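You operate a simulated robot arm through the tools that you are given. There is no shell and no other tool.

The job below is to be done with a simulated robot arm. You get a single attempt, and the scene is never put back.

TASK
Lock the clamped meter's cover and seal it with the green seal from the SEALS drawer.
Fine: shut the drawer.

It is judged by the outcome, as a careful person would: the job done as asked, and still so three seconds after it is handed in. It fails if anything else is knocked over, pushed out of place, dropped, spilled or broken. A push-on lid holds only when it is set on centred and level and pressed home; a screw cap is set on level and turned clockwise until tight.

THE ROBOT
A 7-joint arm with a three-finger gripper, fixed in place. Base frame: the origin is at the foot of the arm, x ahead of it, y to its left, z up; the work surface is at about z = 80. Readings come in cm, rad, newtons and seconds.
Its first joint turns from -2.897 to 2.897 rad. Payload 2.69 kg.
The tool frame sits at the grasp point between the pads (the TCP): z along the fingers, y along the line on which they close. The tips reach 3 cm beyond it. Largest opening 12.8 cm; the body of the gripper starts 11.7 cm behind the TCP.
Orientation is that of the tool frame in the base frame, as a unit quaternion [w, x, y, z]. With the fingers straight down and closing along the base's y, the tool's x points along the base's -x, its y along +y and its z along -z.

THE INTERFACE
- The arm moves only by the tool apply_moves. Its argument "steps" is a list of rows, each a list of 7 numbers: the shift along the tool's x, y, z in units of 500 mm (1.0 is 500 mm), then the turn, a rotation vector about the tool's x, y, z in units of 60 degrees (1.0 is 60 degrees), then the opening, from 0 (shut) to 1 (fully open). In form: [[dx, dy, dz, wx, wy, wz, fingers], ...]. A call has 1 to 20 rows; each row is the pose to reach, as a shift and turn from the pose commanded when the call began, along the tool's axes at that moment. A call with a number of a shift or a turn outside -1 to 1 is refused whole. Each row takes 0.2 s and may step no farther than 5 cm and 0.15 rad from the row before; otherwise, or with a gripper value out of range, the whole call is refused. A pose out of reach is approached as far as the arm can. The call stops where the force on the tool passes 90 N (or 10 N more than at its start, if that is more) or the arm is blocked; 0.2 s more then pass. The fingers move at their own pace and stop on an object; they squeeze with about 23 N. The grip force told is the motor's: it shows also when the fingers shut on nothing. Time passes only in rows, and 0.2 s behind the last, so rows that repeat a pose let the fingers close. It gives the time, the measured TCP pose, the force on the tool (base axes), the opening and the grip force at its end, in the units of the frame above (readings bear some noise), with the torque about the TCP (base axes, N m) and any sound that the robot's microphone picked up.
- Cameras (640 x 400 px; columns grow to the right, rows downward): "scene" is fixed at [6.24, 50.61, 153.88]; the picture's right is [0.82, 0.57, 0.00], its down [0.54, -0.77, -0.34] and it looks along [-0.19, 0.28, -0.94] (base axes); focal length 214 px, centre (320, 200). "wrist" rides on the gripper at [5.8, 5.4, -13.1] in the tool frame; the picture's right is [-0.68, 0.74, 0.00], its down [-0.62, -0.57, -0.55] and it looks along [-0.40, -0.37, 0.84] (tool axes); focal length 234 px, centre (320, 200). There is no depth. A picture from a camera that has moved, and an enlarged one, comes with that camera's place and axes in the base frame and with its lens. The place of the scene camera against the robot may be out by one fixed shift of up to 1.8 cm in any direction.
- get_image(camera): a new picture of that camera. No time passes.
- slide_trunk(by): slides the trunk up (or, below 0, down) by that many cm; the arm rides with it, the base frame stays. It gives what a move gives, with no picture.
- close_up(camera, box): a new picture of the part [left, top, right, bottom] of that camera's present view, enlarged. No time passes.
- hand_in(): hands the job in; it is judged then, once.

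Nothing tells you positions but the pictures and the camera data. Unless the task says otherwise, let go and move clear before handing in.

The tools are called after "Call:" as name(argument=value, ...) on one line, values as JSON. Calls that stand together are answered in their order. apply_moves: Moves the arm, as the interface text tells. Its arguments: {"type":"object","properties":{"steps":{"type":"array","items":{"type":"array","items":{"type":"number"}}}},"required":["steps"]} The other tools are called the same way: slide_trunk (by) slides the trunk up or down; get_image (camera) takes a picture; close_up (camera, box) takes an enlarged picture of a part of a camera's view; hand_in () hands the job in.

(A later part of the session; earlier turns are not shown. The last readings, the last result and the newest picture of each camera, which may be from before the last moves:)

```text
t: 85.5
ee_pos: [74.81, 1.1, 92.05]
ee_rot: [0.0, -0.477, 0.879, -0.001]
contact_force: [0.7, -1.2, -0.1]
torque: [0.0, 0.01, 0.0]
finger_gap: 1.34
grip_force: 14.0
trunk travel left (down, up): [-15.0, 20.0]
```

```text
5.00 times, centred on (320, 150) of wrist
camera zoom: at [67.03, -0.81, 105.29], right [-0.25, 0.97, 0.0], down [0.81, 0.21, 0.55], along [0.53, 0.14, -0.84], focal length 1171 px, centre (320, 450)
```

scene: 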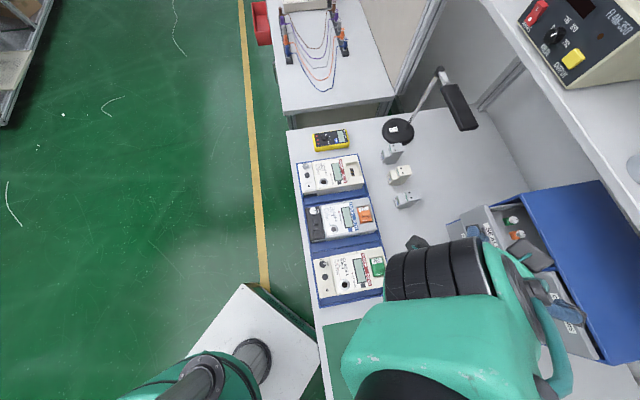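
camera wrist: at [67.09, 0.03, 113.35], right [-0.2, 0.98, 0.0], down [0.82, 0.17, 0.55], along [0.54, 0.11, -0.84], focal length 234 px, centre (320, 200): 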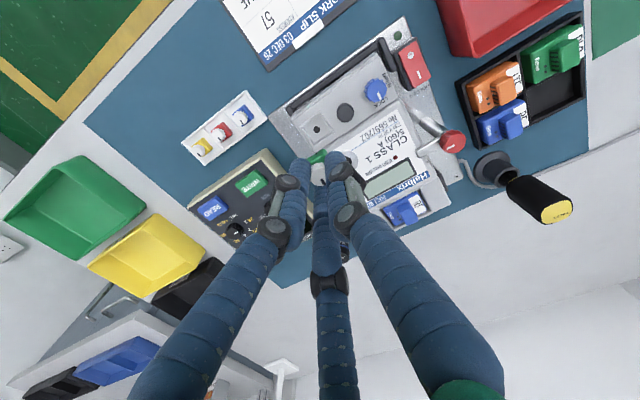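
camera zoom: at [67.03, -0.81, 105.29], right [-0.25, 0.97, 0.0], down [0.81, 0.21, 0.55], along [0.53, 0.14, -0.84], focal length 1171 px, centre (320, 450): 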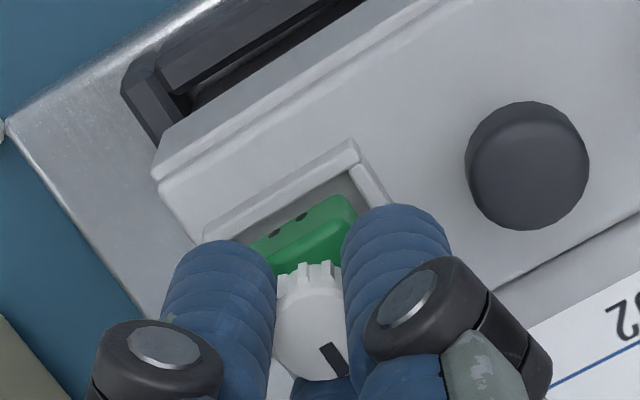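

Call:
apply_moves(steps=[[0, 0, 0.004, 0, 0, 0, 0], [0, 0, 0.008, 0, 0, 0, 0], [0, 0, 0.012, 0, 0, 0, 0], [0, 0, 0.016, 0, 0, 0, 0]])

Call:
close_up(camera="wrist", box=[270, 110, 370, 190])

```text
t: 86.5
ee_pos: [74.64, 1.11, 91.43]
ee_rot: [-0.001, -0.477, 0.879, -0.001]
contact_force: [-0.5, -0.3, 2.1]
torque: [-0.01, 0.06, -0.02]
finger_gap: 1.37
grip_force: 13.3
trunk travel left (down, up): [-15.0, 20.0]
```

```text
5.00 times, centred on (320, 150) of wrist
camera zoom: at [67.0, -0.86, 104.56], right [-0.25, 0.97, 0.0], down [0.81, 0.21, 0.55], along [0.53, 0.14, -0.84], focal length 1171 px, centre (320, 450)
```

zoom: 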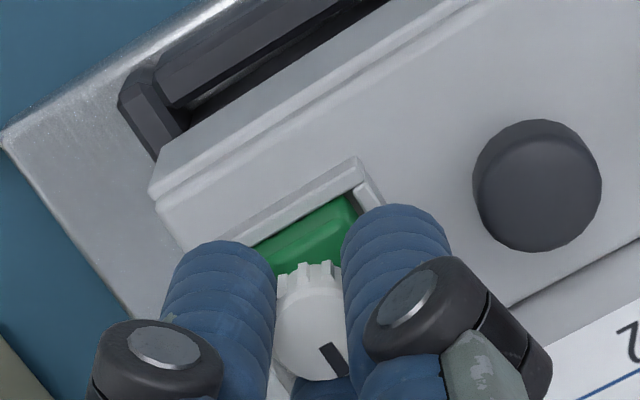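

First light contact, with the block inside the rails. Pressing gently in small increments.

Call:
apply_moves(steps=[[0, 0, 0.002, 0, 0, 0, 0], [0, 0, 0.004, 0, 0, 0, 0], [0, 0, 0.004, 0, 0, 0, 0]])

Call:
close_up(camera="wrist", box=[270, 110, 370, 190])

```text
t: 87.3
ee_pos: [74.76, 1.12, 91.4]
ee_rot: [0.001, -0.477, 0.879, -0.001]
contact_force: [0.3, 0.7, 14.1]
torque: [0.02, 0.02, -0.03]
finger_gap: 1.35
grip_force: 14.4
trunk travel left (down, up): [-15.0, 20.0]
```

```text
5.00 times, centred on (320, 150) of wrist
camera zoom: at [67.0, -0.89, 104.5], right [-0.25, 0.97, 0.0], down [0.81, 0.21, 0.55], along [0.53, 0.14, -0.84], focal length 1171 px, centre (320, 450)
```

zoom: 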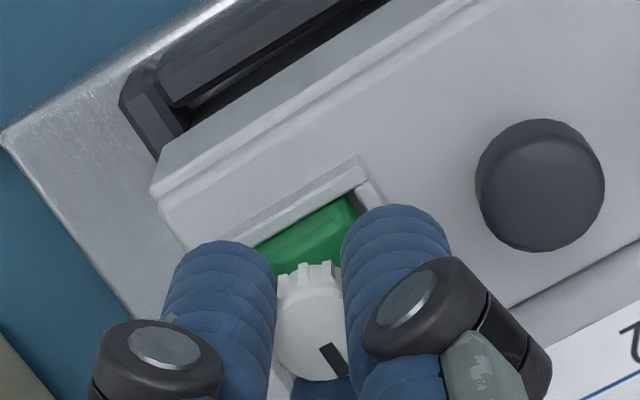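

It's bearing on the socket floor at 14 N. I'll press a bit harder to feel for a click or further seating.

Call:
apply_moves(steps=[[0, 0, 0.002, 0, 0, 0, 0], [0, 0, 0.004, 0, 0, 0, 0], [0, 0, 0.006, 0, 0, 0, 0], [0, 0, 0.008, 0, 0, 0, 0]])

Call:
close_up(camera="wrist", box=[270, 110, 370, 190])

```text
t: 88.3
ee_pos: [74.76, 1.09, 91.03]
ee_rot: [0.0, -0.477, 0.879, 0.0]
contact_force: [-1.2, -2.9, 22.2]
torque: [-0.11, 0.06, 0.0]
finger_gap: 1.33
grip_force: 14.0
trunk travel left (down, up): [-15.0, 20.0]
```

```text
5.00 times, centred on (320, 150) of wrist
camera zoom: at [67.0, -0.82, 104.16], right [-0.25, 0.97, 0.0], down [0.81, 0.21, 0.55], along [0.53, 0.14, -0.84], focal length 1171 px, centre (320, 450)
```

zoom: 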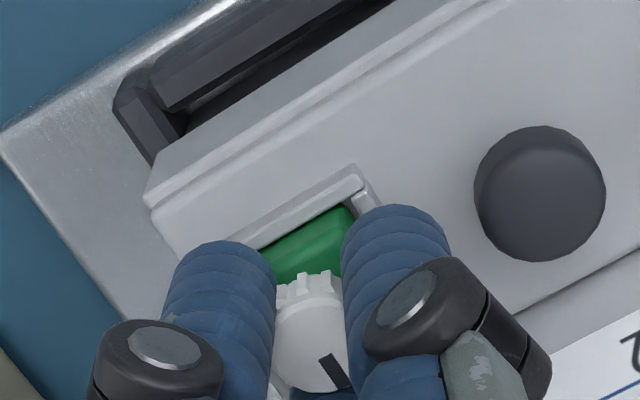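

The fingers slid slightly down the knob at about 22 N, so the block is resting fully on the socket floor. I'll open a little, rise, and look at how it sits.

Call:
apply_moves(steps=[[0, 0, -0.008, 0, 0, 0, 0], [0, 0, -0.008, 0, 0, 0, 0.17], [0, 0, -0.008, 0, 0, 0, 0.17], [0, 0, -0.03, 0, 0, 0, 0.17], [0, 0, -0.08, 0, 0, 0, 0.3], [0, 0, -0.14, 0, 0, 0, 1], [0, 0, -0.18, 0, 0, 0, 1], [0, 0, -0.18, 0, 0, 0, 1], [0, 0, -0.18, 0, 0, 0, 1]])

Call:
get_image(camera="wrist")

Call:
close_up(camera="wrist", box=[280, 90, 380, 160])

```text
t: 90.3
ee_pos: [74.97, 0.99, 99.83]
ee_rot: [0.0, -0.477, 0.879, 0.0]
contact_force: [0.5, -0.1, -0.3]
torque: [-0.01, -0.01, -0.03]
finger_gap: 12.81
grip_force: 0.0
trunk travel left (down, up): [-15.0, 20.0]
```

```text
taken
camera wrist: at [67.27, -0.76, 112.95], right [-0.25, 0.97, 0.0], down [0.81, 0.21, 0.55], along [0.53, 0.14, -0.84], focal length 234 px, centre (320, 200)
```

wrist: 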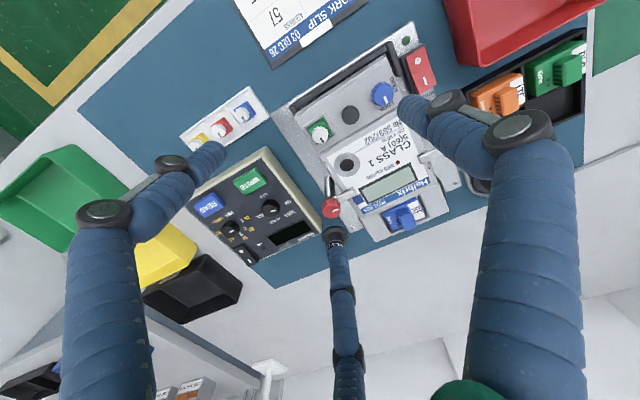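

```text
5.71 times, centred on (330, 125) of wrist
camera zoom: at [67.27, -0.76, 112.95], right [-0.25, 0.97, 0.0], down [0.81, 0.21, 0.55], along [0.53, 0.14, -0.84], focal length 1338 px, centre (263, 629)
```

zoom: 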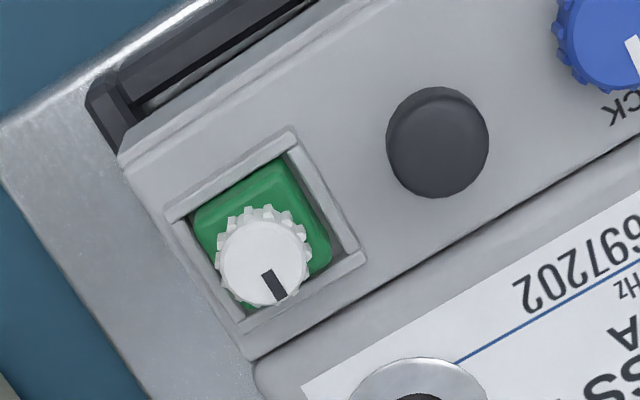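

Call:
close_up(camera="wrist", box=[300, 110, 350, 150])

Call:
close_up(camera="wrist", box=[180, 90, 270, 150])

```text
10.00 times, centred on (325, 130) of wrist
camera zoom: at [67.27, -0.76, 112.95], right [-0.25, 0.97, 0.0], down [0.81, 0.21, 0.55], along [0.53, 0.14, -0.84], focal length 2342 px, centre (270, 900)
```

zoom: 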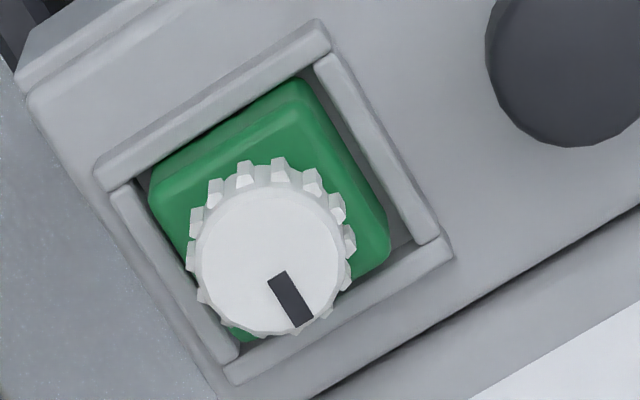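

```text
6.67 times, centred on (225, 120) of wrist
camera zoom: at [67.27, -0.76, 112.95], right [-0.25, 0.97, 0.0], down [0.81, 0.21, 0.55], along [0.53, 0.14, -0.84], focal length 1561 px, centre (953, 733)
```

zoom: 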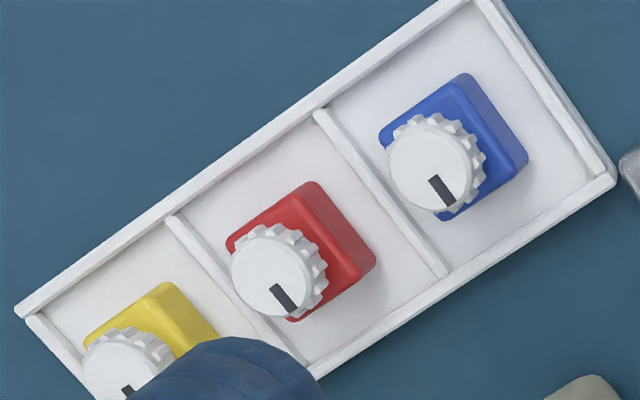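

The green seal is in the socket, level and square, but sits about 2 mm toward one rail. I'll come back down on its knob to centre it properly, then press it home.

Call:
apply_moves(steps=[[-0.0013, 0.0025, 0, 0, 0, 0, 0.22], [-0.0013, 0.0025, 0.04, 0, 0, 0, 0.22], [-0.0013, 0.0025, 0.09, 0, 0, 0, 0.22], [-0.0013, 0.0025, 0.126, 0, 0, 0, 0.22], [-0.0013, 0.0025, 0.126, 0, 0, 0, 0.22]])

Call:
close_up(camera="wrist", box=[270, 110, 370, 190])

```text
t: 91.5
ee_pos: [74.89, 1.28, 93.56]
ee_rot: [-0.001, -0.477, 0.879, 0.0]
contact_force: [0.3, 0.2, 0.0]
torque: [-0.01, 0.02, -0.01]
finger_gap: 2.82
grip_force: 0.1
trunk travel left (down, up): [-15.0, 20.0]
```

```text
5.00 times, centred on (320, 150) of wrist
camera zoom: at [67.02, -0.62, 106.68], right [-0.25, 0.97, 0.0], down [0.81, 0.21, 0.55], along [0.53, 0.14, -0.84], focal length 1171 px, centre (320, 450)
```

zoom: 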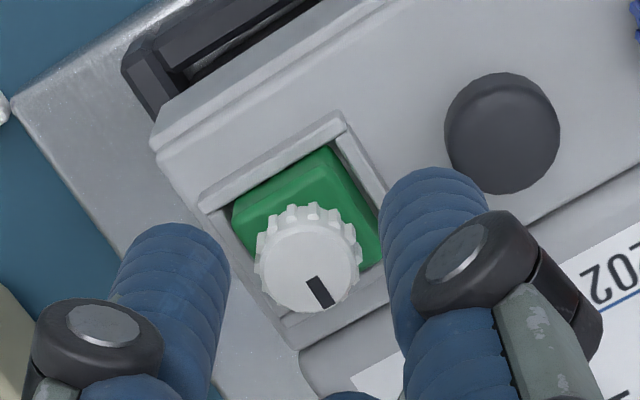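

Call:
apply_moves(steps=[[-0.002, -0.003, 0.01, 0, 0, 0, 0.2], [-0.002, -0.003, 0.022, 0, 0, 0, 0.2], [-0.002, -0.003, 0.034, 0, 0, 0, 0.2], [-0.002, -0.003, 0.042, 0, 0, 0, 0.2], [-0.002, -0.003, 0.042, 0, 0, 0, 0.2]])

Call:
close_up(camera="wrist", box=[270, 110, 370, 190])

```text
t: 92.7
ee_pos: [75.03, 1.16, 91.7]
ee_rot: [0.0, -0.478, 0.878, -0.001]
contact_force: [-5.3, -1.8, 19.4]
torque: [0.31, 0.55, 0.12]
finger_gap: 2.66
grip_force: 0.3
trunk travel left (down, up): [-15.0, 20.0]
```

```text
5.00 times, centred on (320, 150) of wrist
camera zoom: at [67.23, -0.71, 104.75], right [-0.25, 0.97, 0.0], down [0.81, 0.21, 0.55], along [0.53, 0.14, -0.84], focal length 1171 px, centre (320, 450)
```

zoom: 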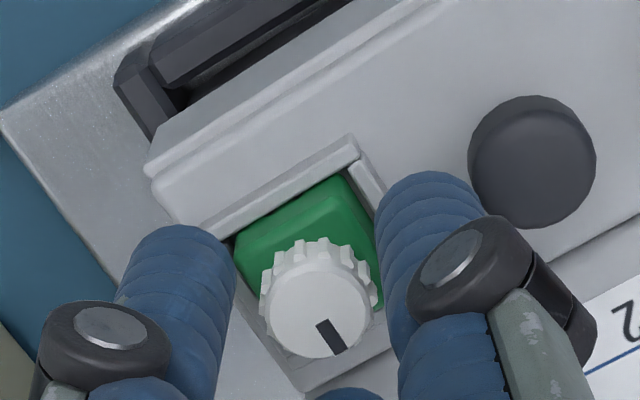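

A fingertip is touching the black handle on the way down (contact on its side, ~19 N), so I'll back up and turn the tool so the handle falls between two fingers.

Call:
apply_moves(steps=[[0, 0, -0.02, 0, 0, 0, 0.22], [0, 0, -0.06, 0, 0, 0, 0.3], [0, 0, -0.12, 0, 0, 0.1, 1], [0, 0, -0.16, 0, 0, 0.22, 1], [0, 0, -0.16, 0, 0, 0.34, 1], [0, 0, -0.16, 0, 0, 0.46, 1], [0, 0, -0.16, 0, 0, 0.58, 1], [0, 0, -0.16, 0, 0, 0.7, 1], [0, 0, -0.16, 0, 0, 0.82, 1], [0, 0, -0.16, 0, 0, 0.94, 1], [0, 0, -0.16, 0, 0, 1, 1]])

Call:
apply_moves(steps=[[0, 0, 0, 0, 0, 0.1, 1], [0, 0, 0, 0, 0, 0.2, 1], [0, 0, 0, 0, 0, 0.2, 1]])

Call:
get_image(camera="wrist")

Call:
close_up(camera="wrist", box=[270, 100, 370, 180])

```text
t: 95.1
ee_pos: [74.96, 1.2, 99.42]
ee_rot: [0.0, 0.027, 1.0, 0.0]
contact_force: [0.3, 0.5, 0.5]
torque: [-0.02, 0.01, 0.03]
finger_gap: 12.78
grip_force: 0.0
trunk travel left (down, up): [-15.0, 20.0]
```

```text
t: 95.9
ee_pos: [74.98, 1.26, 99.51]
ee_rot: [0.0, 0.13, 0.992, 0.0]
contact_force: [-0.8, 0.4, 0.3]
torque: [-0.03, 0.01, -0.03]
finger_gap: 12.8
grip_force: 0.0
trunk travel left (down, up): [-15.0, 20.0]
```

```text
taken
camera wrist: at [70.61, 7.95, 112.57], right [0.84, 0.54, 0.0], down [0.45, -0.71, 0.55], along [0.29, -0.46, -0.84], focal length 234 px, centre (320, 200)
```

wrist: 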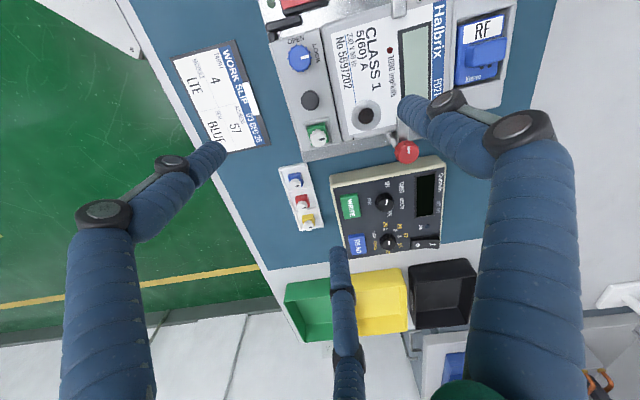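

```text
5.00 times, centred on (320, 140) of wrist
camera zoom: at [70.61, 7.95, 112.57], right [0.84, 0.54, 0.0], down [0.45, -0.71, 0.55], along [0.29, -0.46, -0.84], focal length 1171 px, centre (320, 500)
```

zoom: 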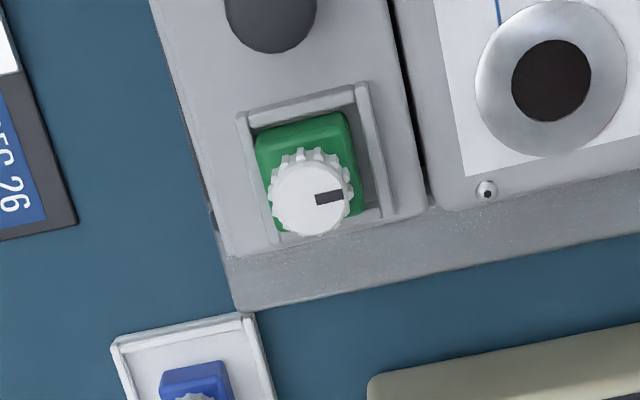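

From this side the seal looks centred in its frame, and the handle now lies between two fingers. I'll come down on the white knob again.

Call:
apply_moves(steps=[[0, 0, 0, 0, 0, 0, 0.2], [0, 0, 0.05, 0, 0, 0, 0.2], [0, 0, 0.1, 0, 0, 0, 0.2], [0, 0, 0.125, 0, 0, 0, 0.2], [0, 0, 0.125, 0, 0, 0, 0.2]])

Call:
close_up(camera="wrist", box=[270, 110, 370, 190])

```text
t: 97.1
ee_pos: [75.05, 1.05, 93.18]
ee_rot: [0.0, 0.131, 0.991, 0.001]
contact_force: [-0.2, -0.8, 0.1]
torque: [0.03, 0.01, -0.01]
finger_gap: 2.55
grip_force: 0.0
trunk travel left (down, up): [-15.0, 20.0]
```

```text
5.00 times, centred on (320, 150) of wrist
camera zoom: at [70.74, 7.86, 106.24], right [0.84, 0.54, 0.0], down [0.45, -0.71, 0.55], along [0.29, -0.46, -0.84], focal length 1171 px, centre (320, 450)
```

zoom: 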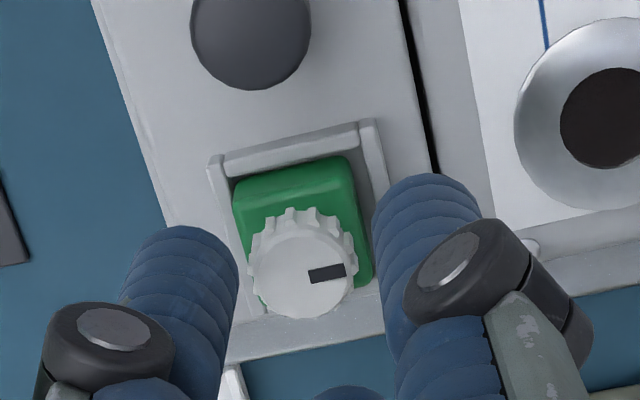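

Call:
apply_moves(steps=[[0.0023, -0.0023, 0.01, 0, 0, 0, 0.2], [0.0023, -0.0023, 0.02, 0, 0, 0, 0.2], [0.0023, -0.0023, 0.03, 0, 0, 0, 0.2], [0.0023, -0.0023, 0.036, 0, 0, 0, 0.2]])

Call:
close_up(camera="wrist", box=[270, 110, 370, 190])

```text
t: 98.1
ee_pos: [74.82, 0.98, 91.36]
ee_rot: [-0.001, 0.13, 0.991, -0.001]
contact_force: [-0.4, -0.6, 0.2]
torque: [-0.01, 0.03, -0.01]
finger_gap: 2.55
grip_force: 0.1
trunk travel left (down, up): [-15.0, 20.0]
```

```text
5.00 times, centred on (320, 150) of wrist
camera zoom: at [70.42, 7.84, 104.48], right [0.84, 0.54, 0.0], down [0.45, -0.71, 0.55], along [0.29, -0.46, -0.84], focal length 1171 px, centre (320, 450)
```

zoom: 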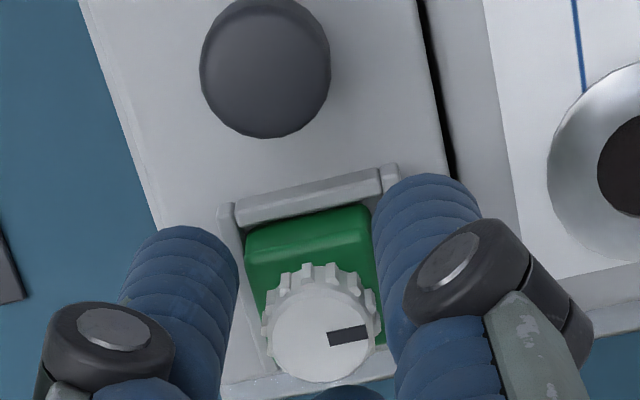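

Centred with no contact. Gripping the knob.

Call:
apply_moves(steps=[[0, 0, 0, 0, 0, 0, 0], [0, 0, 0, 0, 0, 0, 0], [0, 0, 0, 0, 0, 0, 0]])

Call:
close_up(camera="wrist", box=[270, 110, 370, 190])

```text
t: 98.9
ee_pos: [74.75, 1.04, 91.49]
ee_rot: [0.0, 0.131, 0.991, 0.001]
contact_force: [-0.4, 0.8, -0.6]
torque: [0.0, -0.01, 0.0]
finger_gap: 1.37
grip_force: 14.5
trunk travel left (down, up): [-15.0, 20.0]
```

```text
5.00 times, centred on (320, 150) of wrist
camera zoom: at [70.42, 7.84, 104.49], right [0.84, 0.54, 0.0], down [0.45, -0.71, 0.55], along [0.29, -0.46, -0.84], focal length 1171 px, centre (320, 450)
```

zoom: 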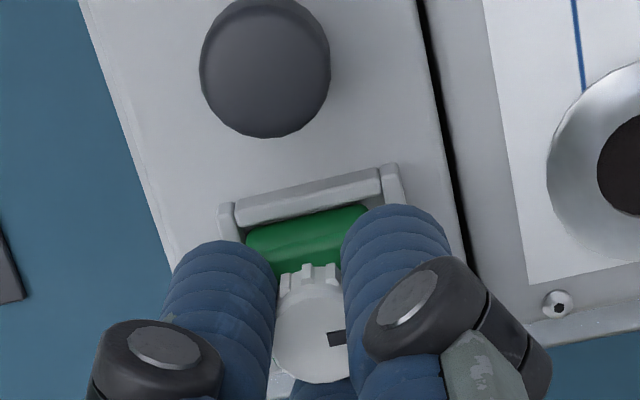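

Gripped. A small clockwise test turn of about 15° will show whether the knob turns on the block.

Call:
apply_moves(steps=[[0, 0, 0.002, 0, 0, 0.08, 0], [0, 0, 0.002, 0, 0, 0.17, 0], [0, 0, 0.002, 0, 0, 0.25, 0], [0, 0, 0.002, 0, 0, 0.25, 0]])

Call:
close_up(camera="wrist", box=[270, 110, 370, 190])

```text
t: 99.9
ee_pos: [74.73, 0.98, 91.35]
ee_rot: [0.0, 0.259, 0.966, -0.001]
contact_force: [-0.5, -0.3, 3.1]
torque: [-0.04, 0.06, -0.02]
finger_gap: 1.34
grip_force: 14.5
trunk travel left (down, up): [-15.0, 20.0]
```

```text
5.00 times, centred on (320, 150) of wrist
camera zoom: at [72.33, 8.74, 104.46], right [0.95, 0.3, 0.0], down [0.25, -0.8, 0.55], along [0.16, -0.52, -0.84], focal length 1171 px, centre (320, 450)
```

zoom: 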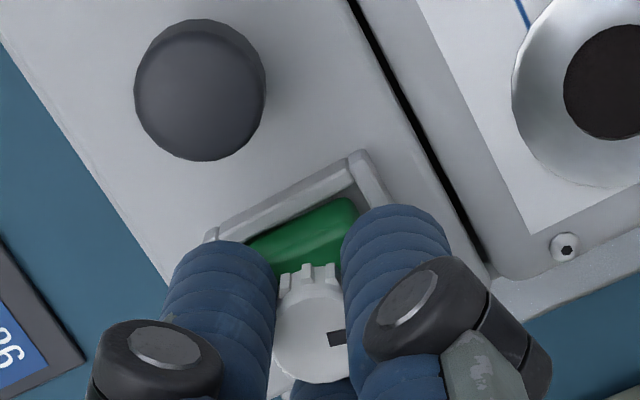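

The knob turns relative to the block, so this seal is a twist lock. I'll keep turning clockwise while holding light down pressure.

Call:
apply_moves(steps=[[0, 0, 0.001, 0, 0, 0.1, 0], [0, 0, 0.001, 0, 0, 0.2, 0], [0, 0, 0.001, 0, 0, 0.3, 0], [0, 0, 0.001, 0, 0, 0.4, 0], [0, 0, 0.001, 0, 0, 0.5, 0], [0, 0, 0.001, 0, 0, 0.5, 0]])

Call:
close_up(camera="wrist", box=[270, 110, 370, 190])

```text
t: 101.3
ee_pos: [74.72, 1.04, 91.35]
ee_rot: [-0.001, 0.5, 0.866, -0.001]
contact_force: [0.1, 2.0, 5.4]
torque: [0.1, -0.02, -0.02]
finger_gap: 1.33
grip_force: 14.4
trunk travel left (down, up): [-15.0, 20.0]
```

```text
5.00 times, centred on (320, 150) of wrist
camera zoom: at [76.37, 8.87, 104.42], right [0.98, -0.22, 0.0], down [-0.18, -0.82, 0.55], along [-0.12, -0.54, -0.84], focal length 1171 px, centre (320, 450)
```

zoom: 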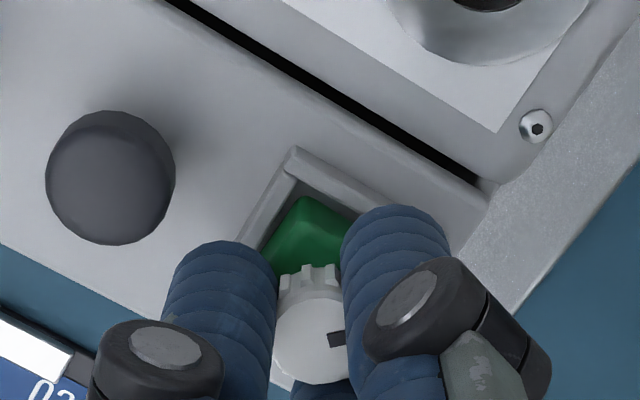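

The block stays put in its frame while the knob turns. Another 45° clockwise.

Call:
apply_moves(steps=[[0, 0, 0.001, 0, 0, 0.125, 0], [0, 0, 0.001, 0, 0, 0.25, 0], [0, 0, 0.001, 0, 0, 0.375, 0], [0, 0, 0.001, 0, 0, 0.5, 0], [0, 0, 0.001, 0, 0, 0.625, 0], [0, 0, 0.001, 0, 0, 0.75, 0], [0, 0, 0.001, 0, 0, 0.75, 0]])

Call:
close_up(camera="wrist", box=[270, 110, 370, 190])

```text
t: 102.9
ee_pos: [74.7, 1.12, 91.32]
ee_rot: [-0.001, 0.793, 0.609, 0.0]
contact_force: [1.8, -0.3, 10.1]
torque: [-0.07, -0.06, 0.0]
finger_gap: 1.34
grip_force: 13.8
trunk travel left (down, up): [-15.0, 20.0]
```

```text
5.00 times, centred on (320, 150) of wrist
camera zoom: at [81.32, 5.45, 104.38], right [0.54, -0.84, 0.0], down [-0.71, -0.45, 0.55], along [-0.46, -0.29, -0.84], focal length 1171 px, centre (320, 450)
```

zoom: 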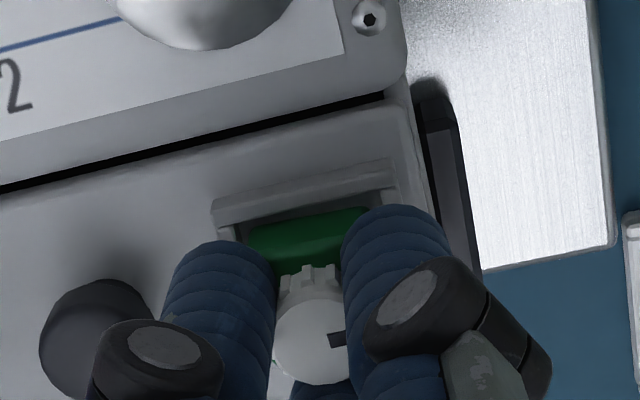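

90° done with no stop felt yet. I'll turn on carefully, watching the torque.

Call:
apply_moves(steps=[[0, 0, 0.001, 0, 0, 0.08, 0], [0, 0, 0.001, 0, 0, 0.16, 0], [0, 0, 0.001, 0, 0, 0.24, 0], [0, 0, 0.001, 0, 0, 0.33, 0]])

Call:
close_up(camera="wrist", box=[270, 110, 370, 190])

```text
t: 103.9
ee_pos: [74.66, 1.12, 91.22]
ee_rot: [0.001, 0.886, 0.463, -0.001]
contact_force: [0.6, 0.3, 9.7]
torque: [-0.05, -0.02, 0.04]
finger_gap: 1.34
grip_force: 13.9
trunk travel left (down, up): [-15.0, 20.0]
```

```text
5.00 times, centred on (320, 150) of wrist
camera zoom: at [82.37, 2.93, 104.34], right [0.22, -0.98, 0.0], down [-0.82, -0.18, 0.55], along [-0.54, -0.12, -0.84], focal length 1171 px, centre (320, 450)
```

zoom: 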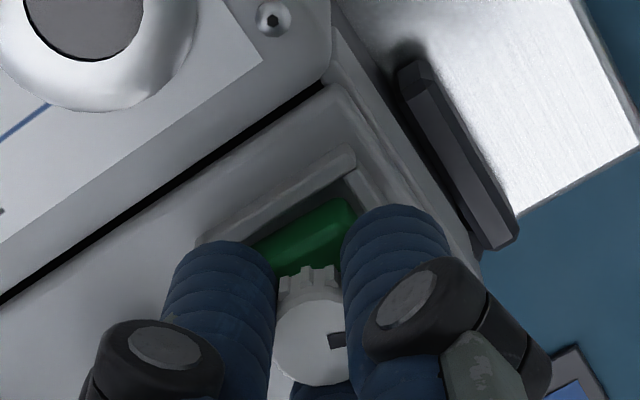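

Still turning freely (no torque). I'll continue in steps until it tightens.

Call:
apply_moves(steps=[[0, 0, 0, 0, 0, 0.08, 0], [0, 0, 0, 0, 0, 0.16, 0], [0, 0, 0, 0, 0, 0.25, 0], [0, 0, 0, 0, 0, 0.33, 0], [0, 0, 0, 0, 0, 0.42, 0], [0, 0, 0, 0, 0, 0.5, 0]])

Call:
close_up(camera="wrist", box=[270, 110, 370, 190])

```text
t: 105.3
ee_pos: [74.82, 0.92, 91.13]
ee_rot: [0.0, 0.976, 0.219, 0.0]
contact_force: [-1.3, -1.3, 12.3]
torque: [-0.03, 0.07, -0.01]
finger_gap: 1.35
grip_force: 14.1
trunk travel left (down, up): [-15.0, 20.0]
```

```text
5.00 times, centred on (320, 150) of wrist
camera zoom: at [82.29, -1.19, 104.31], right [-0.3, -0.95, 0.0], down [-0.8, 0.25, 0.55], along [-0.52, 0.16, -0.84], focal length 1171 px, centre (320, 450)
```

zoom: 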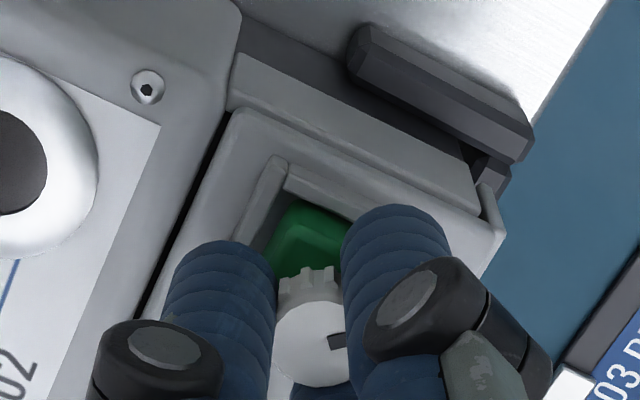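

Turned about 140° in all without resistance. I'll let go, rise, and inspect the seal before turning more.

Call:
apply_moves(steps=[[0, 0, -0.004, 0, 0, 0, 0.17], [0, 0, -0.004, 0, 0, 0, 0.17], [0, 0, -0.03, 0, 0, 0, 0.17], [0, 0, -0.08, 0, 0, 0, 0.3], [0, 0, -0.14, 0, 0, 0, 1], [0, 0, -0.16, 0, 0, 0, 1], [0, 0, -0.16, 0, 0, 0, 1]])

Call:
get_image(camera="wrist")

Call:
close_up(camera="wrist", box=[290, 105, 350, 155])

```text
t: 106.9
ee_pos: [74.82, 1.09, 99.29]
ee_rot: [0.0, 0.976, 0.218, 0.0]
contact_force: [-0.8, -0.4, 1.3]
torque: [-0.03, 0.0, 0.0]
finger_gap: 12.81
grip_force: 0.1
trunk travel left (down, up): [-15.0, 20.0]
```

```text
taken
camera wrist: at [82.34, -1.26, 112.41], right [-0.3, -0.95, 0.0], down [-0.8, 0.25, 0.55], along [-0.52, 0.16, -0.84], focal length 234 px, centre (320, 200)
```

wrist: 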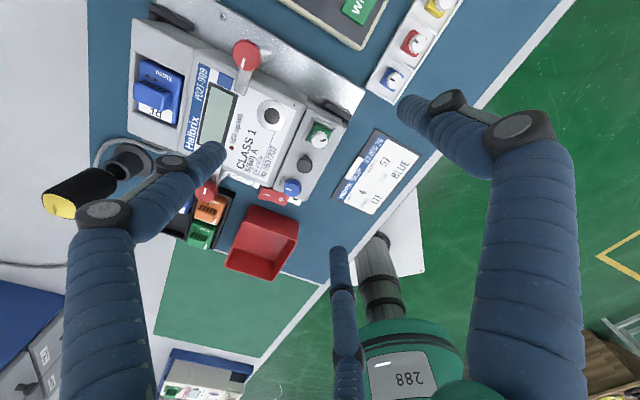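

```text
8.00 times, centred on (320, 130) of wrist
camera zoom: at [82.34, -1.26, 112.41], right [-0.3, -0.95, 0.0], down [-0.8, 0.25, 0.55], along [-0.52, 0.16, -0.84], focal length 1873 px, centre (320, 760)
```

zoom: 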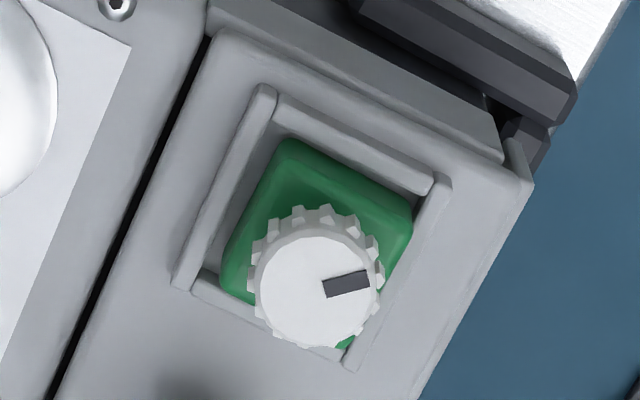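

The mark has turned about 138° and the block stays square in its frame. To be sure it's pressed home, I'll close the fingers and press straight down on top of the knob, listening for a click.

Call:
apply_moves(steps=[[0, 0, 0, 0, 0, 0, 0], [0, 0, 0, 0, 0, 0, 0], [0, 0, 0.05, 0, 0, 0, 0], [0, 0, 0.1, 0, 0, 0, 0], [0, 0, 0.125, 0, 0, 0, 0], [0, 0, 0.135, 0, 0, 0, 0], [0, 0, 0.14, 0, 0, 0, 0]])

Call:
close_up(camera="wrist", box=[270, 110, 370, 190])

```text
t: 108.5
ee_pos: [74.76, 0.97, 92.1]
ee_rot: [-0.001, 0.976, 0.218, 0.0]
contact_force: [-1.2, 0.2, 4.9]
torque: [-0.03, 0.01, 0.02]
finger_gap: 0.58
grip_force: 14.9
trunk travel left (down, up): [-15.0, 20.0]
```

```text
5.00 times, centred on (320, 150) of wrist
camera zoom: at [82.23, -1.23, 105.25], right [-0.3, -0.95, 0.0], down [-0.8, 0.25, 0.55], along [-0.52, 0.16, -0.84], focal length 1171 px, centre (320, 450)
```

zoom: 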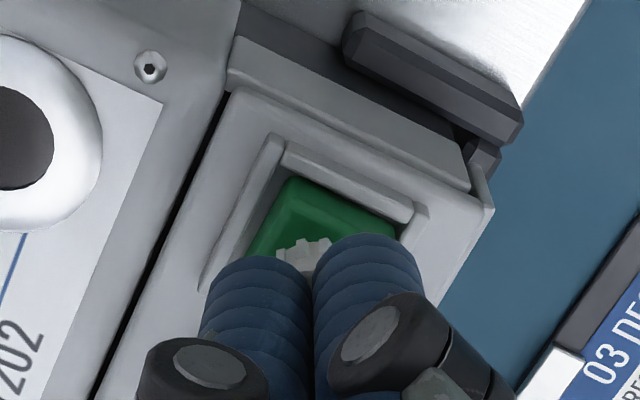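

Contact on the knob's top at tip height ≈89.1. Pressing progressively.

Call:
apply_moves(steps=[[0, 0, 0.003, 0, 0, 0, 0], [0, 0, 0.006, 0, 0, 0, 0], [0, 0, 0.009, 0, 0, 0, 0], [0, 0, 0.012, 0, 0, 0, 0]])

Call:
close_up(camera="wrist", box=[270, 110, 370, 190])

```text
t: 109.5
ee_pos: [74.78, 0.99, 92.08]
ee_rot: [0.001, 0.976, 0.217, 0.002]
contact_force: [-5.2, 0.4, 45.0]
torque: [0.03, 0.09, 0.0]
finger_gap: 0.59
grip_force: 13.9
trunk travel left (down, up): [-15.0, 20.0]
```

```text
5.00 times, centred on (320, 150) of wrist
camera zoom: at [82.22, -1.18, 105.17], right [-0.3, -0.95, 0.0], down [-0.8, 0.25, 0.54], along [-0.52, 0.16, -0.84], focal length 1171 px, centre (320, 450)
```

zoom: 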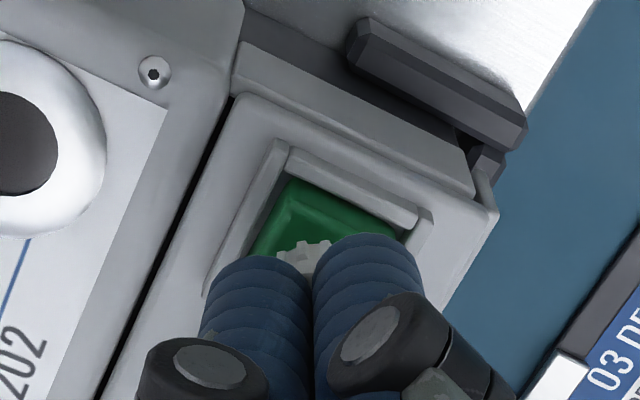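

It is solidly bottomed at 45 N with no more travel. Next I'll check whether it is held: rise, re-grip the knob, and lift very slightly.

Call:
apply_moves(steps=[[0, 0, -0.02, 0, 0, 0, 0], [0, 0, -0.06, 0, 0, 0, 0], [0, 0, -0.06, 0, 0, 0, 0.2], [0, 0, -0.06, 0, 0, 0, 0.2], [0, 0, -0.03, 0, 0, 0, 0.2], [0, 0, 0.0, 0, 0, 0, 0.2], [0, 0, 0.016, 0, 0, 0, 0.2], [0, 0, 0.016, 0, 0, 0, 0.2]])

Call:
close_up(camera="wrist", box=[270, 110, 370, 190])

```text
t: 111.3
ee_pos: [74.64, 1.12, 90.41]
ee_rot: [0.0, 0.976, 0.218, -0.002]
contact_force: [1.0, -0.4, -0.6]
torque: [-0.02, 0.0, -0.01]
finger_gap: 2.59
grip_force: 0.2
trunk travel left (down, up): [-15.0, 20.0]
```

```text
5.00 times, centred on (320, 150) of wrist
camera zoom: at [82.21, -1.07, 103.58], right [-0.3, -0.95, 0.0], down [-0.8, 0.25, 0.55], along [-0.53, 0.16, -0.83], focal length 1171 px, centre (320, 450)
```

zoom: 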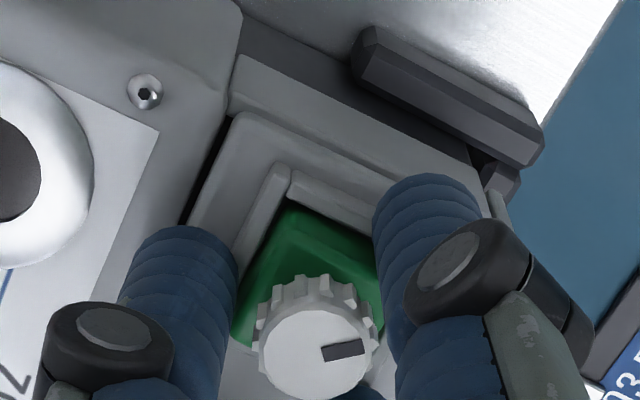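

Call:
apply_moves(steps=[[0, 0, -0.016, 0, 0, 0, 0.2], [0, 0, -0.016, 0, 0, 0, 0], [0, 0, -0.016, 0, 0, 0, 0], [0, 0, -0.016, 0, 0, 0, 0]])

Call:
apply_moves(steps=[[0, 0, -0.002, 0, 0, 0, 0], [0, 0, -0.004, 0, 0, 0, 0], [0, 0, -0.006, 0, 0, 0, 0], [0, 0, -0.006, 0, 0, 0, 0]])

Call:
close_up(camera="wrist", box=[270, 110, 370, 190])

```text
t: 112.3
ee_pos: [74.69, 1.05, 91.53]
ee_rot: [0.0, 0.976, 0.218, 0.0]
contact_force: [0.2, -0.5, 0.0]
torque: [0.02, -0.01, 0.03]
finger_gap: 1.4
grip_force: 14.4
trunk travel left (down, up): [-15.0, 20.0]
```

```text
t: 113.3
ee_pos: [74.78, 1.07, 91.89]
ee_rot: [0.0, 0.976, 0.219, -0.002]
contact_force: [0.1, 0.3, -2.3]
torque: [0.02, -0.02, 0.0]
finger_gap: 1.33
grip_force: 13.8
trunk travel left (down, up): [-15.0, 20.0]
```

```text
5.00 times, centred on (320, 150) of wrist
camera zoom: at [82.29, -1.19, 104.93], right [-0.3, -0.95, 0.0], down [-0.8, 0.25, 0.55], along [-0.52, 0.16, -0.84], focal length 1171 px, centre (320, 450)
```

zoom: 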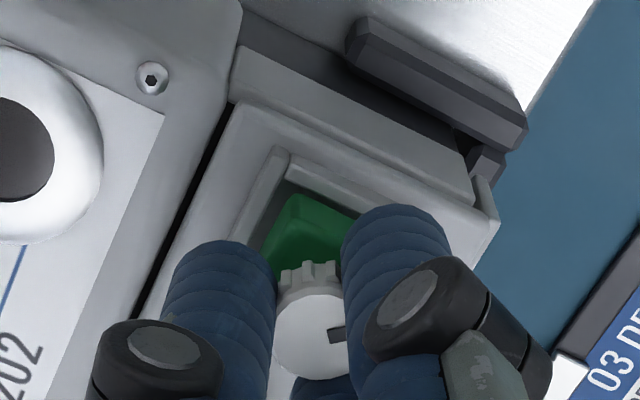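

Call:
apply_moves(steps=[[0, 0, -0.002, 0, 0, 0, 0], [0, 0, -0.004, 0, 0, 0, 0], [0, 0, -0.006, 0, 0, 0, 0], [0, 0, -0.006, 0, 0, 0, 0]])

Call:
close_up(camera="wrist", box=[270, 110, 370, 190])

```text
t: 114.3
ee_pos: [74.83, 1.11, 92.0]
ee_rot: [-0.001, 0.976, 0.218, -0.001]
contact_force: [-0.5, 0.2, 0.0]
torque: [-0.03, 0.03, 0.04]
finger_gap: 1.36
grip_force: 13.5
trunk travel left (down, up): [-15.0, 20.0]
```

```text
5.00 times, centred on (320, 150) of wrist
camera zoom: at [82.3, -1.21, 105.2], right [-0.3, -0.95, 0.0], down [-0.8, 0.25, 0.55], along [-0.52, 0.16, -0.84], focal length 1171 px, centre (320, 450)
```

zoom: 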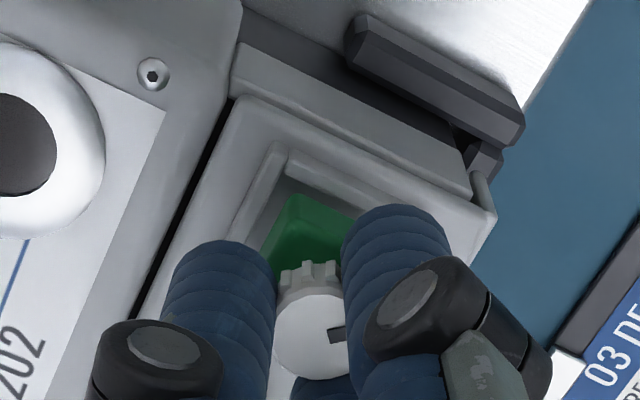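

Lifting it slightly, the seal comes free – so it isn't latched yet. Before trying more, I'll set it back down and study the seal's shape using the two seals left in the drawer.

Call:
close_up(camera="scene", box=[480, 230, 512, 250])

Call:
close_up(camera="scene", box=[484, 244, 512, 264])

```text
16.00 times, centred on (496, 240) of scene
camera zoom: at [6.24, 50.61, 153.88], right [0.82, 0.57, 0.0], down [0.54, -0.77, -0.34], along [-0.19, 0.28, -0.94], focal length 3432 px, centre (-2496, -440)
```

zoom: 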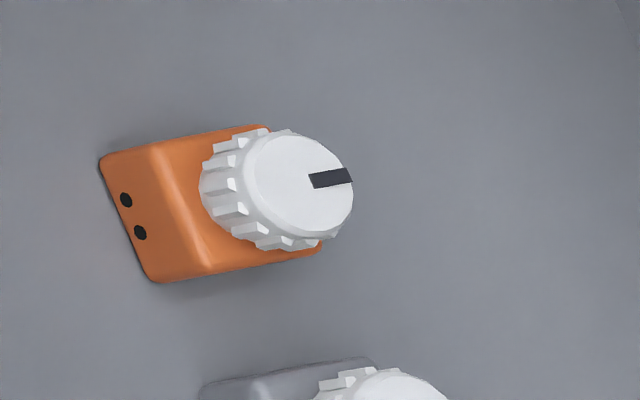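

```text
16.00 times, centred on (498, 254) of scene
camera zoom: at [6.24, 50.61, 153.88], right [0.82, 0.57, 0.0], down [0.54, -0.77, -0.34], along [-0.19, 0.28, -0.94], focal length 3432 px, centre (-2528, -664)
```

zoom: 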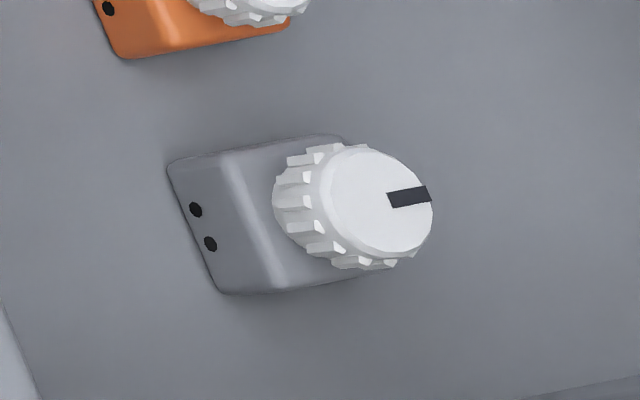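

The seal is a flat block with a turning rotor knob on top (a roto-seal), with no stud under it. Let me confirm by lifting a little more whether the green one is really free.

Call:
apply_moves(steps=[[0, 0, -0.006, 0, 0, 0, 0], [0, 0, -0.012, 0, 0, 0, 0], [0, 0, -0.02, 0, 0, 0, 0], [0, 0, -0.02, 0, 0, 0, 0]])

Call:
close_up(camera="wrist", box=[270, 100, 370, 190])

```text
t: 115.3
ee_pos: [74.66, 0.95, 93.05]
ee_rot: [-0.001, 0.976, 0.219, -0.001]
contact_force: [0.3, -0.6, -0.1]
torque: [0.01, 0.0, 0.0]
finger_gap: 1.33
grip_force: 13.9
trunk travel left (down, up): [-15.0, 20.0]
```

```text
4.44 times, centred on (320, 145) of wrist
camera zoom: at [82.23, -1.22, 106.2], right [-0.3, -0.95, 0.0], down [-0.8, 0.25, 0.55], along [-0.52, 0.16, -0.84], focal length 1041 px, centre (320, 444)
```

zoom: 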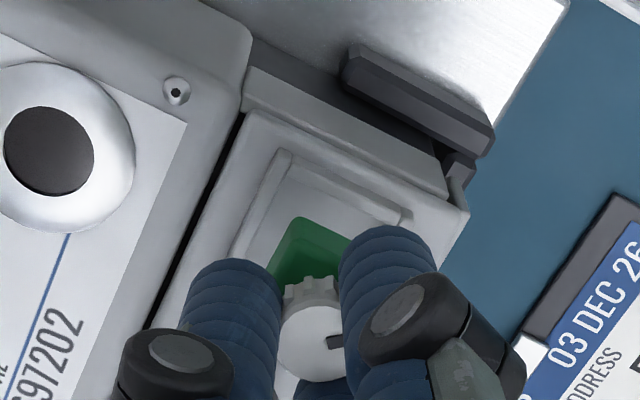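

It is free, so the turn alone didn't fix it. I'll check how the seals in the tray beside the meter are oriented, for the intended way round.

Call:
get_image(camera="wrist")

Call:
close_up(camera="wrist", box=[370, 0, 490, 100])

```text
taken
camera wrist: at [82.23, -1.22, 106.2], right [-0.3, -0.95, 0.0], down [-0.8, 0.25, 0.55], along [-0.52, 0.16, -0.84], focal length 234 px, centre (320, 200)
```

wrist: 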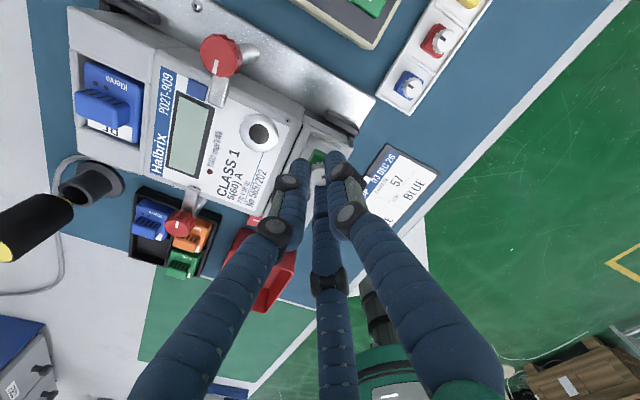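

```text
4.00 times, centred on (430, 50) of wrist
camera zoom: at [82.23, -1.22, 106.2], right [-0.3, -0.95, 0.0], down [-0.8, 0.25, 0.55], along [-0.52, 0.16, -0.84], focal length 937 px, centre (-120, 800)
```

zoom: 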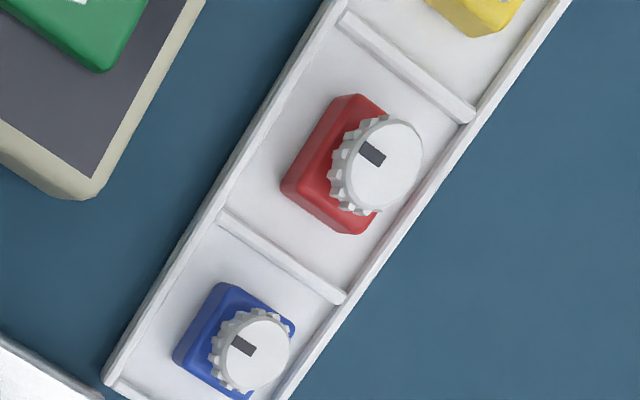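

The tray seals don't show a different way round. I'll lower the green seal straight back into its seat and then carry on turning its rotor clockwise, re-gripping as needed, until it tightens.

Call:
apply_moves(steps=[[0, 0, 0.01, 0, 0, 0, 0], [0, 0, 0.02, 0, 0, 0, 0], [0, 0, 0.03, 0, 0, 0, 0], [0, 0, 0.036, 0, 0, 0, 0], [0, 0, 0.038, 0, 0, 0, 0]])

Call:
close_up(camera="wrist", box=[270, 110, 370, 190])

```text
t: 116.5
ee_pos: [74.71, 1.0, 91.36]
ee_rot: [0.0, 0.976, 0.218, 0.0]
contact_force: [-1.6, 1.9, 12.0]
torque: [0.03, 0.12, -0.01]
finger_gap: 1.34
grip_force: 13.8
trunk travel left (down, up): [-15.0, 20.0]
```

```text
5.00 times, centred on (320, 150) of wrist
camera zoom: at [82.29, -1.23, 104.53], right [-0.3, -0.95, 0.0], down [-0.8, 0.25, 0.55], along [-0.52, 0.16, -0.84], focal length 1171 px, centre (320, 450)
```

zoom: 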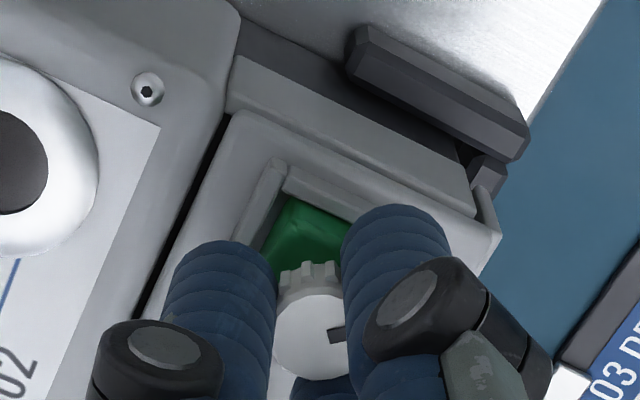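

Seated again. I'll release, rotate the tool back, re-grip and continue turning.

Call:
apply_moves(steps=[[0, 0, -0.003, 0, 0, 0, 0.17], [0, 0, -0.003, 0, 0, 0, 0.17], [0, 0, -0.03, 0, 0, 0, 0.19], [0, 0, -0.06, 0, 0, -0.13, 0.2], [0, 0, -0.06, 0, 0, -0.26, 0.2], [0, 0, -0.06, 0, 0, -0.39, 0.2], [0, 0, -0.06, 0, 0, -0.52, 0.2], [0, 0, -0.06, 0, 0, -0.65, 0.2], [0, 0, -0.06, 0, 0, -0.78, 0.2], [0, 0, -0.06, 0, 0, -0.91, 0.2], [0, 0, -0.06, 0, 0, -1, 0.2]])

Call:
apply_moves(steps=[[0, 0, 0, 0, 0, -0.13, 0.2], [0, 0, 0, 0, 0, -0.26, 0.2], [0, 0, 0, 0, 0, -0.39, 0.2], [0, 0, 0, 0, 0, -0.52, 0.2], [0, 0, 0, 0, 0, -0.65, 0.2], [0, 0, 0, 0, 0, -0.78, 0.2], [0, 0, 0, 0, 0, -0.91, 0.2], [0, 0, 0, 0, 0, -1, 0.2]])

Call:
apply_moves(steps=[[0, 0, 0, 0, 0, -0.13, 0.2], [0, 0, 0, 0, 0, -0.26, 0.2], [0, 0, 0, 0, 0, -0.33, 0.2], [0, 0, 0, 0, 0, -0.33, 0.2]])

Call:
close_up(camera="wrist", box=[270, 110, 370, 190])

```text
t: 118.9
ee_pos: [74.66, 1.11, 94.22]
ee_rot: [0.0, 0.736, 0.677, -0.001]
contact_force: [-0.3, 0.6, 0.1]
torque: [0.01, 0.03, -0.03]
finger_gap: 2.56
grip_force: 0.1
trunk travel left (down, up): [-15.0, 20.0]
```

```text
t: 120.7
ee_pos: [74.71, 1.07, 94.25]
ee_rot: [0.0, 0.297, 0.955, 0.0]
contact_force: [0.0, 0.3, 0.2]
torque: [0.02, -0.02, -0.02]
finger_gap: 2.55
grip_force: 0.0
trunk travel left (down, up): [-15.0, 20.0]
```

```text
t: 121.7
ee_pos: [74.62, 1.06, 94.21]
ee_rot: [0.0, 0.129, 0.992, -0.001]
contact_force: [-0.3, 0.4, -0.2]
torque: [0.01, -0.02, 0.0]
finger_gap: 2.55
grip_force: 0.2
trunk travel left (down, up): [-15.0, 20.0]
```

```text
5.00 times, centred on (320, 150) of wrist
camera zoom: at [70.43, 7.86, 107.4], right [0.84, 0.54, 0.0], down [0.45, -0.7, 0.55], along [0.29, -0.46, -0.84], focal length 1171 px, centre (320, 450)
```

zoom: 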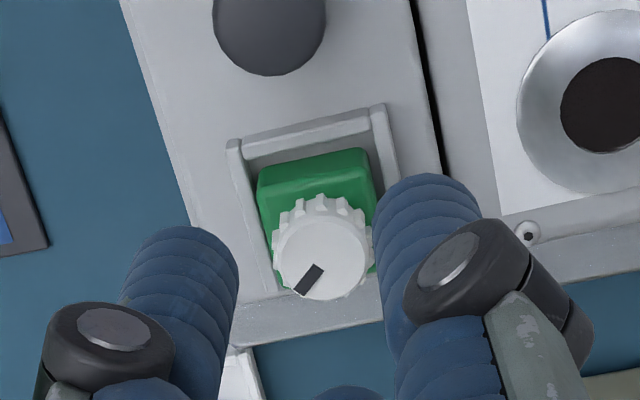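

Call:
apply_moves(steps=[[-0.0022, -0.0004, 0.02, 0, 0, 0, 0.2], [-0.0022, -0.0004, 0.035, 0, 0, 0, 0.2], [-0.0022, -0.0004, 0.048, 0, 0, 0, 0.2], [-0.0022, -0.0004, 0.054, 0, 0, 0, 0.2], [-0.0022, -0.0004, 0.054, 0, 0, 0, 0], [-0.0022, -0.0004, 0.054, 0, 0, 0, 0], [-0.0022, -0.0004, 0.054, 0, 0, 0, 0]])

Call:
close_up(camera="wrist", box=[270, 110, 370, 190])

```text
t: 123.3
ee_pos: [74.8, 1.04, 91.6]
ee_rot: [-0.001, 0.131, 0.991, 0.0]
contact_force: [0.3, 0.3, -0.4]
torque: [0.01, 0.05, -0.01]
finger_gap: 1.36
grip_force: 14.3
trunk travel left (down, up): [-15.0, 20.0]
```

```text
5.00 times, centred on (320, 150) of wrist
camera zoom: at [70.53, 7.79, 104.66], right [0.84, 0.54, 0.0], down [0.45, -0.71, 0.55], along [0.29, -0.46, -0.84], focal length 1171 px, centre (320, 450)
```

zoom: 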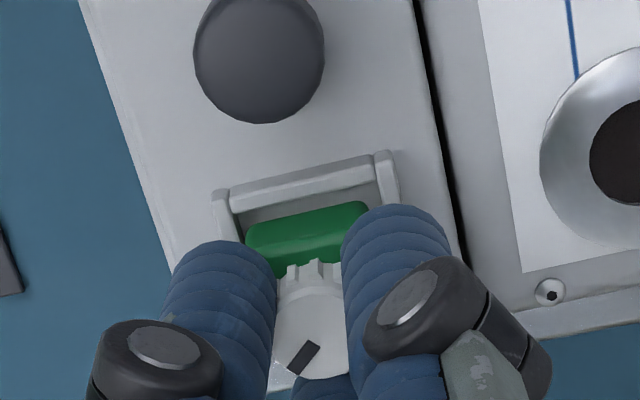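

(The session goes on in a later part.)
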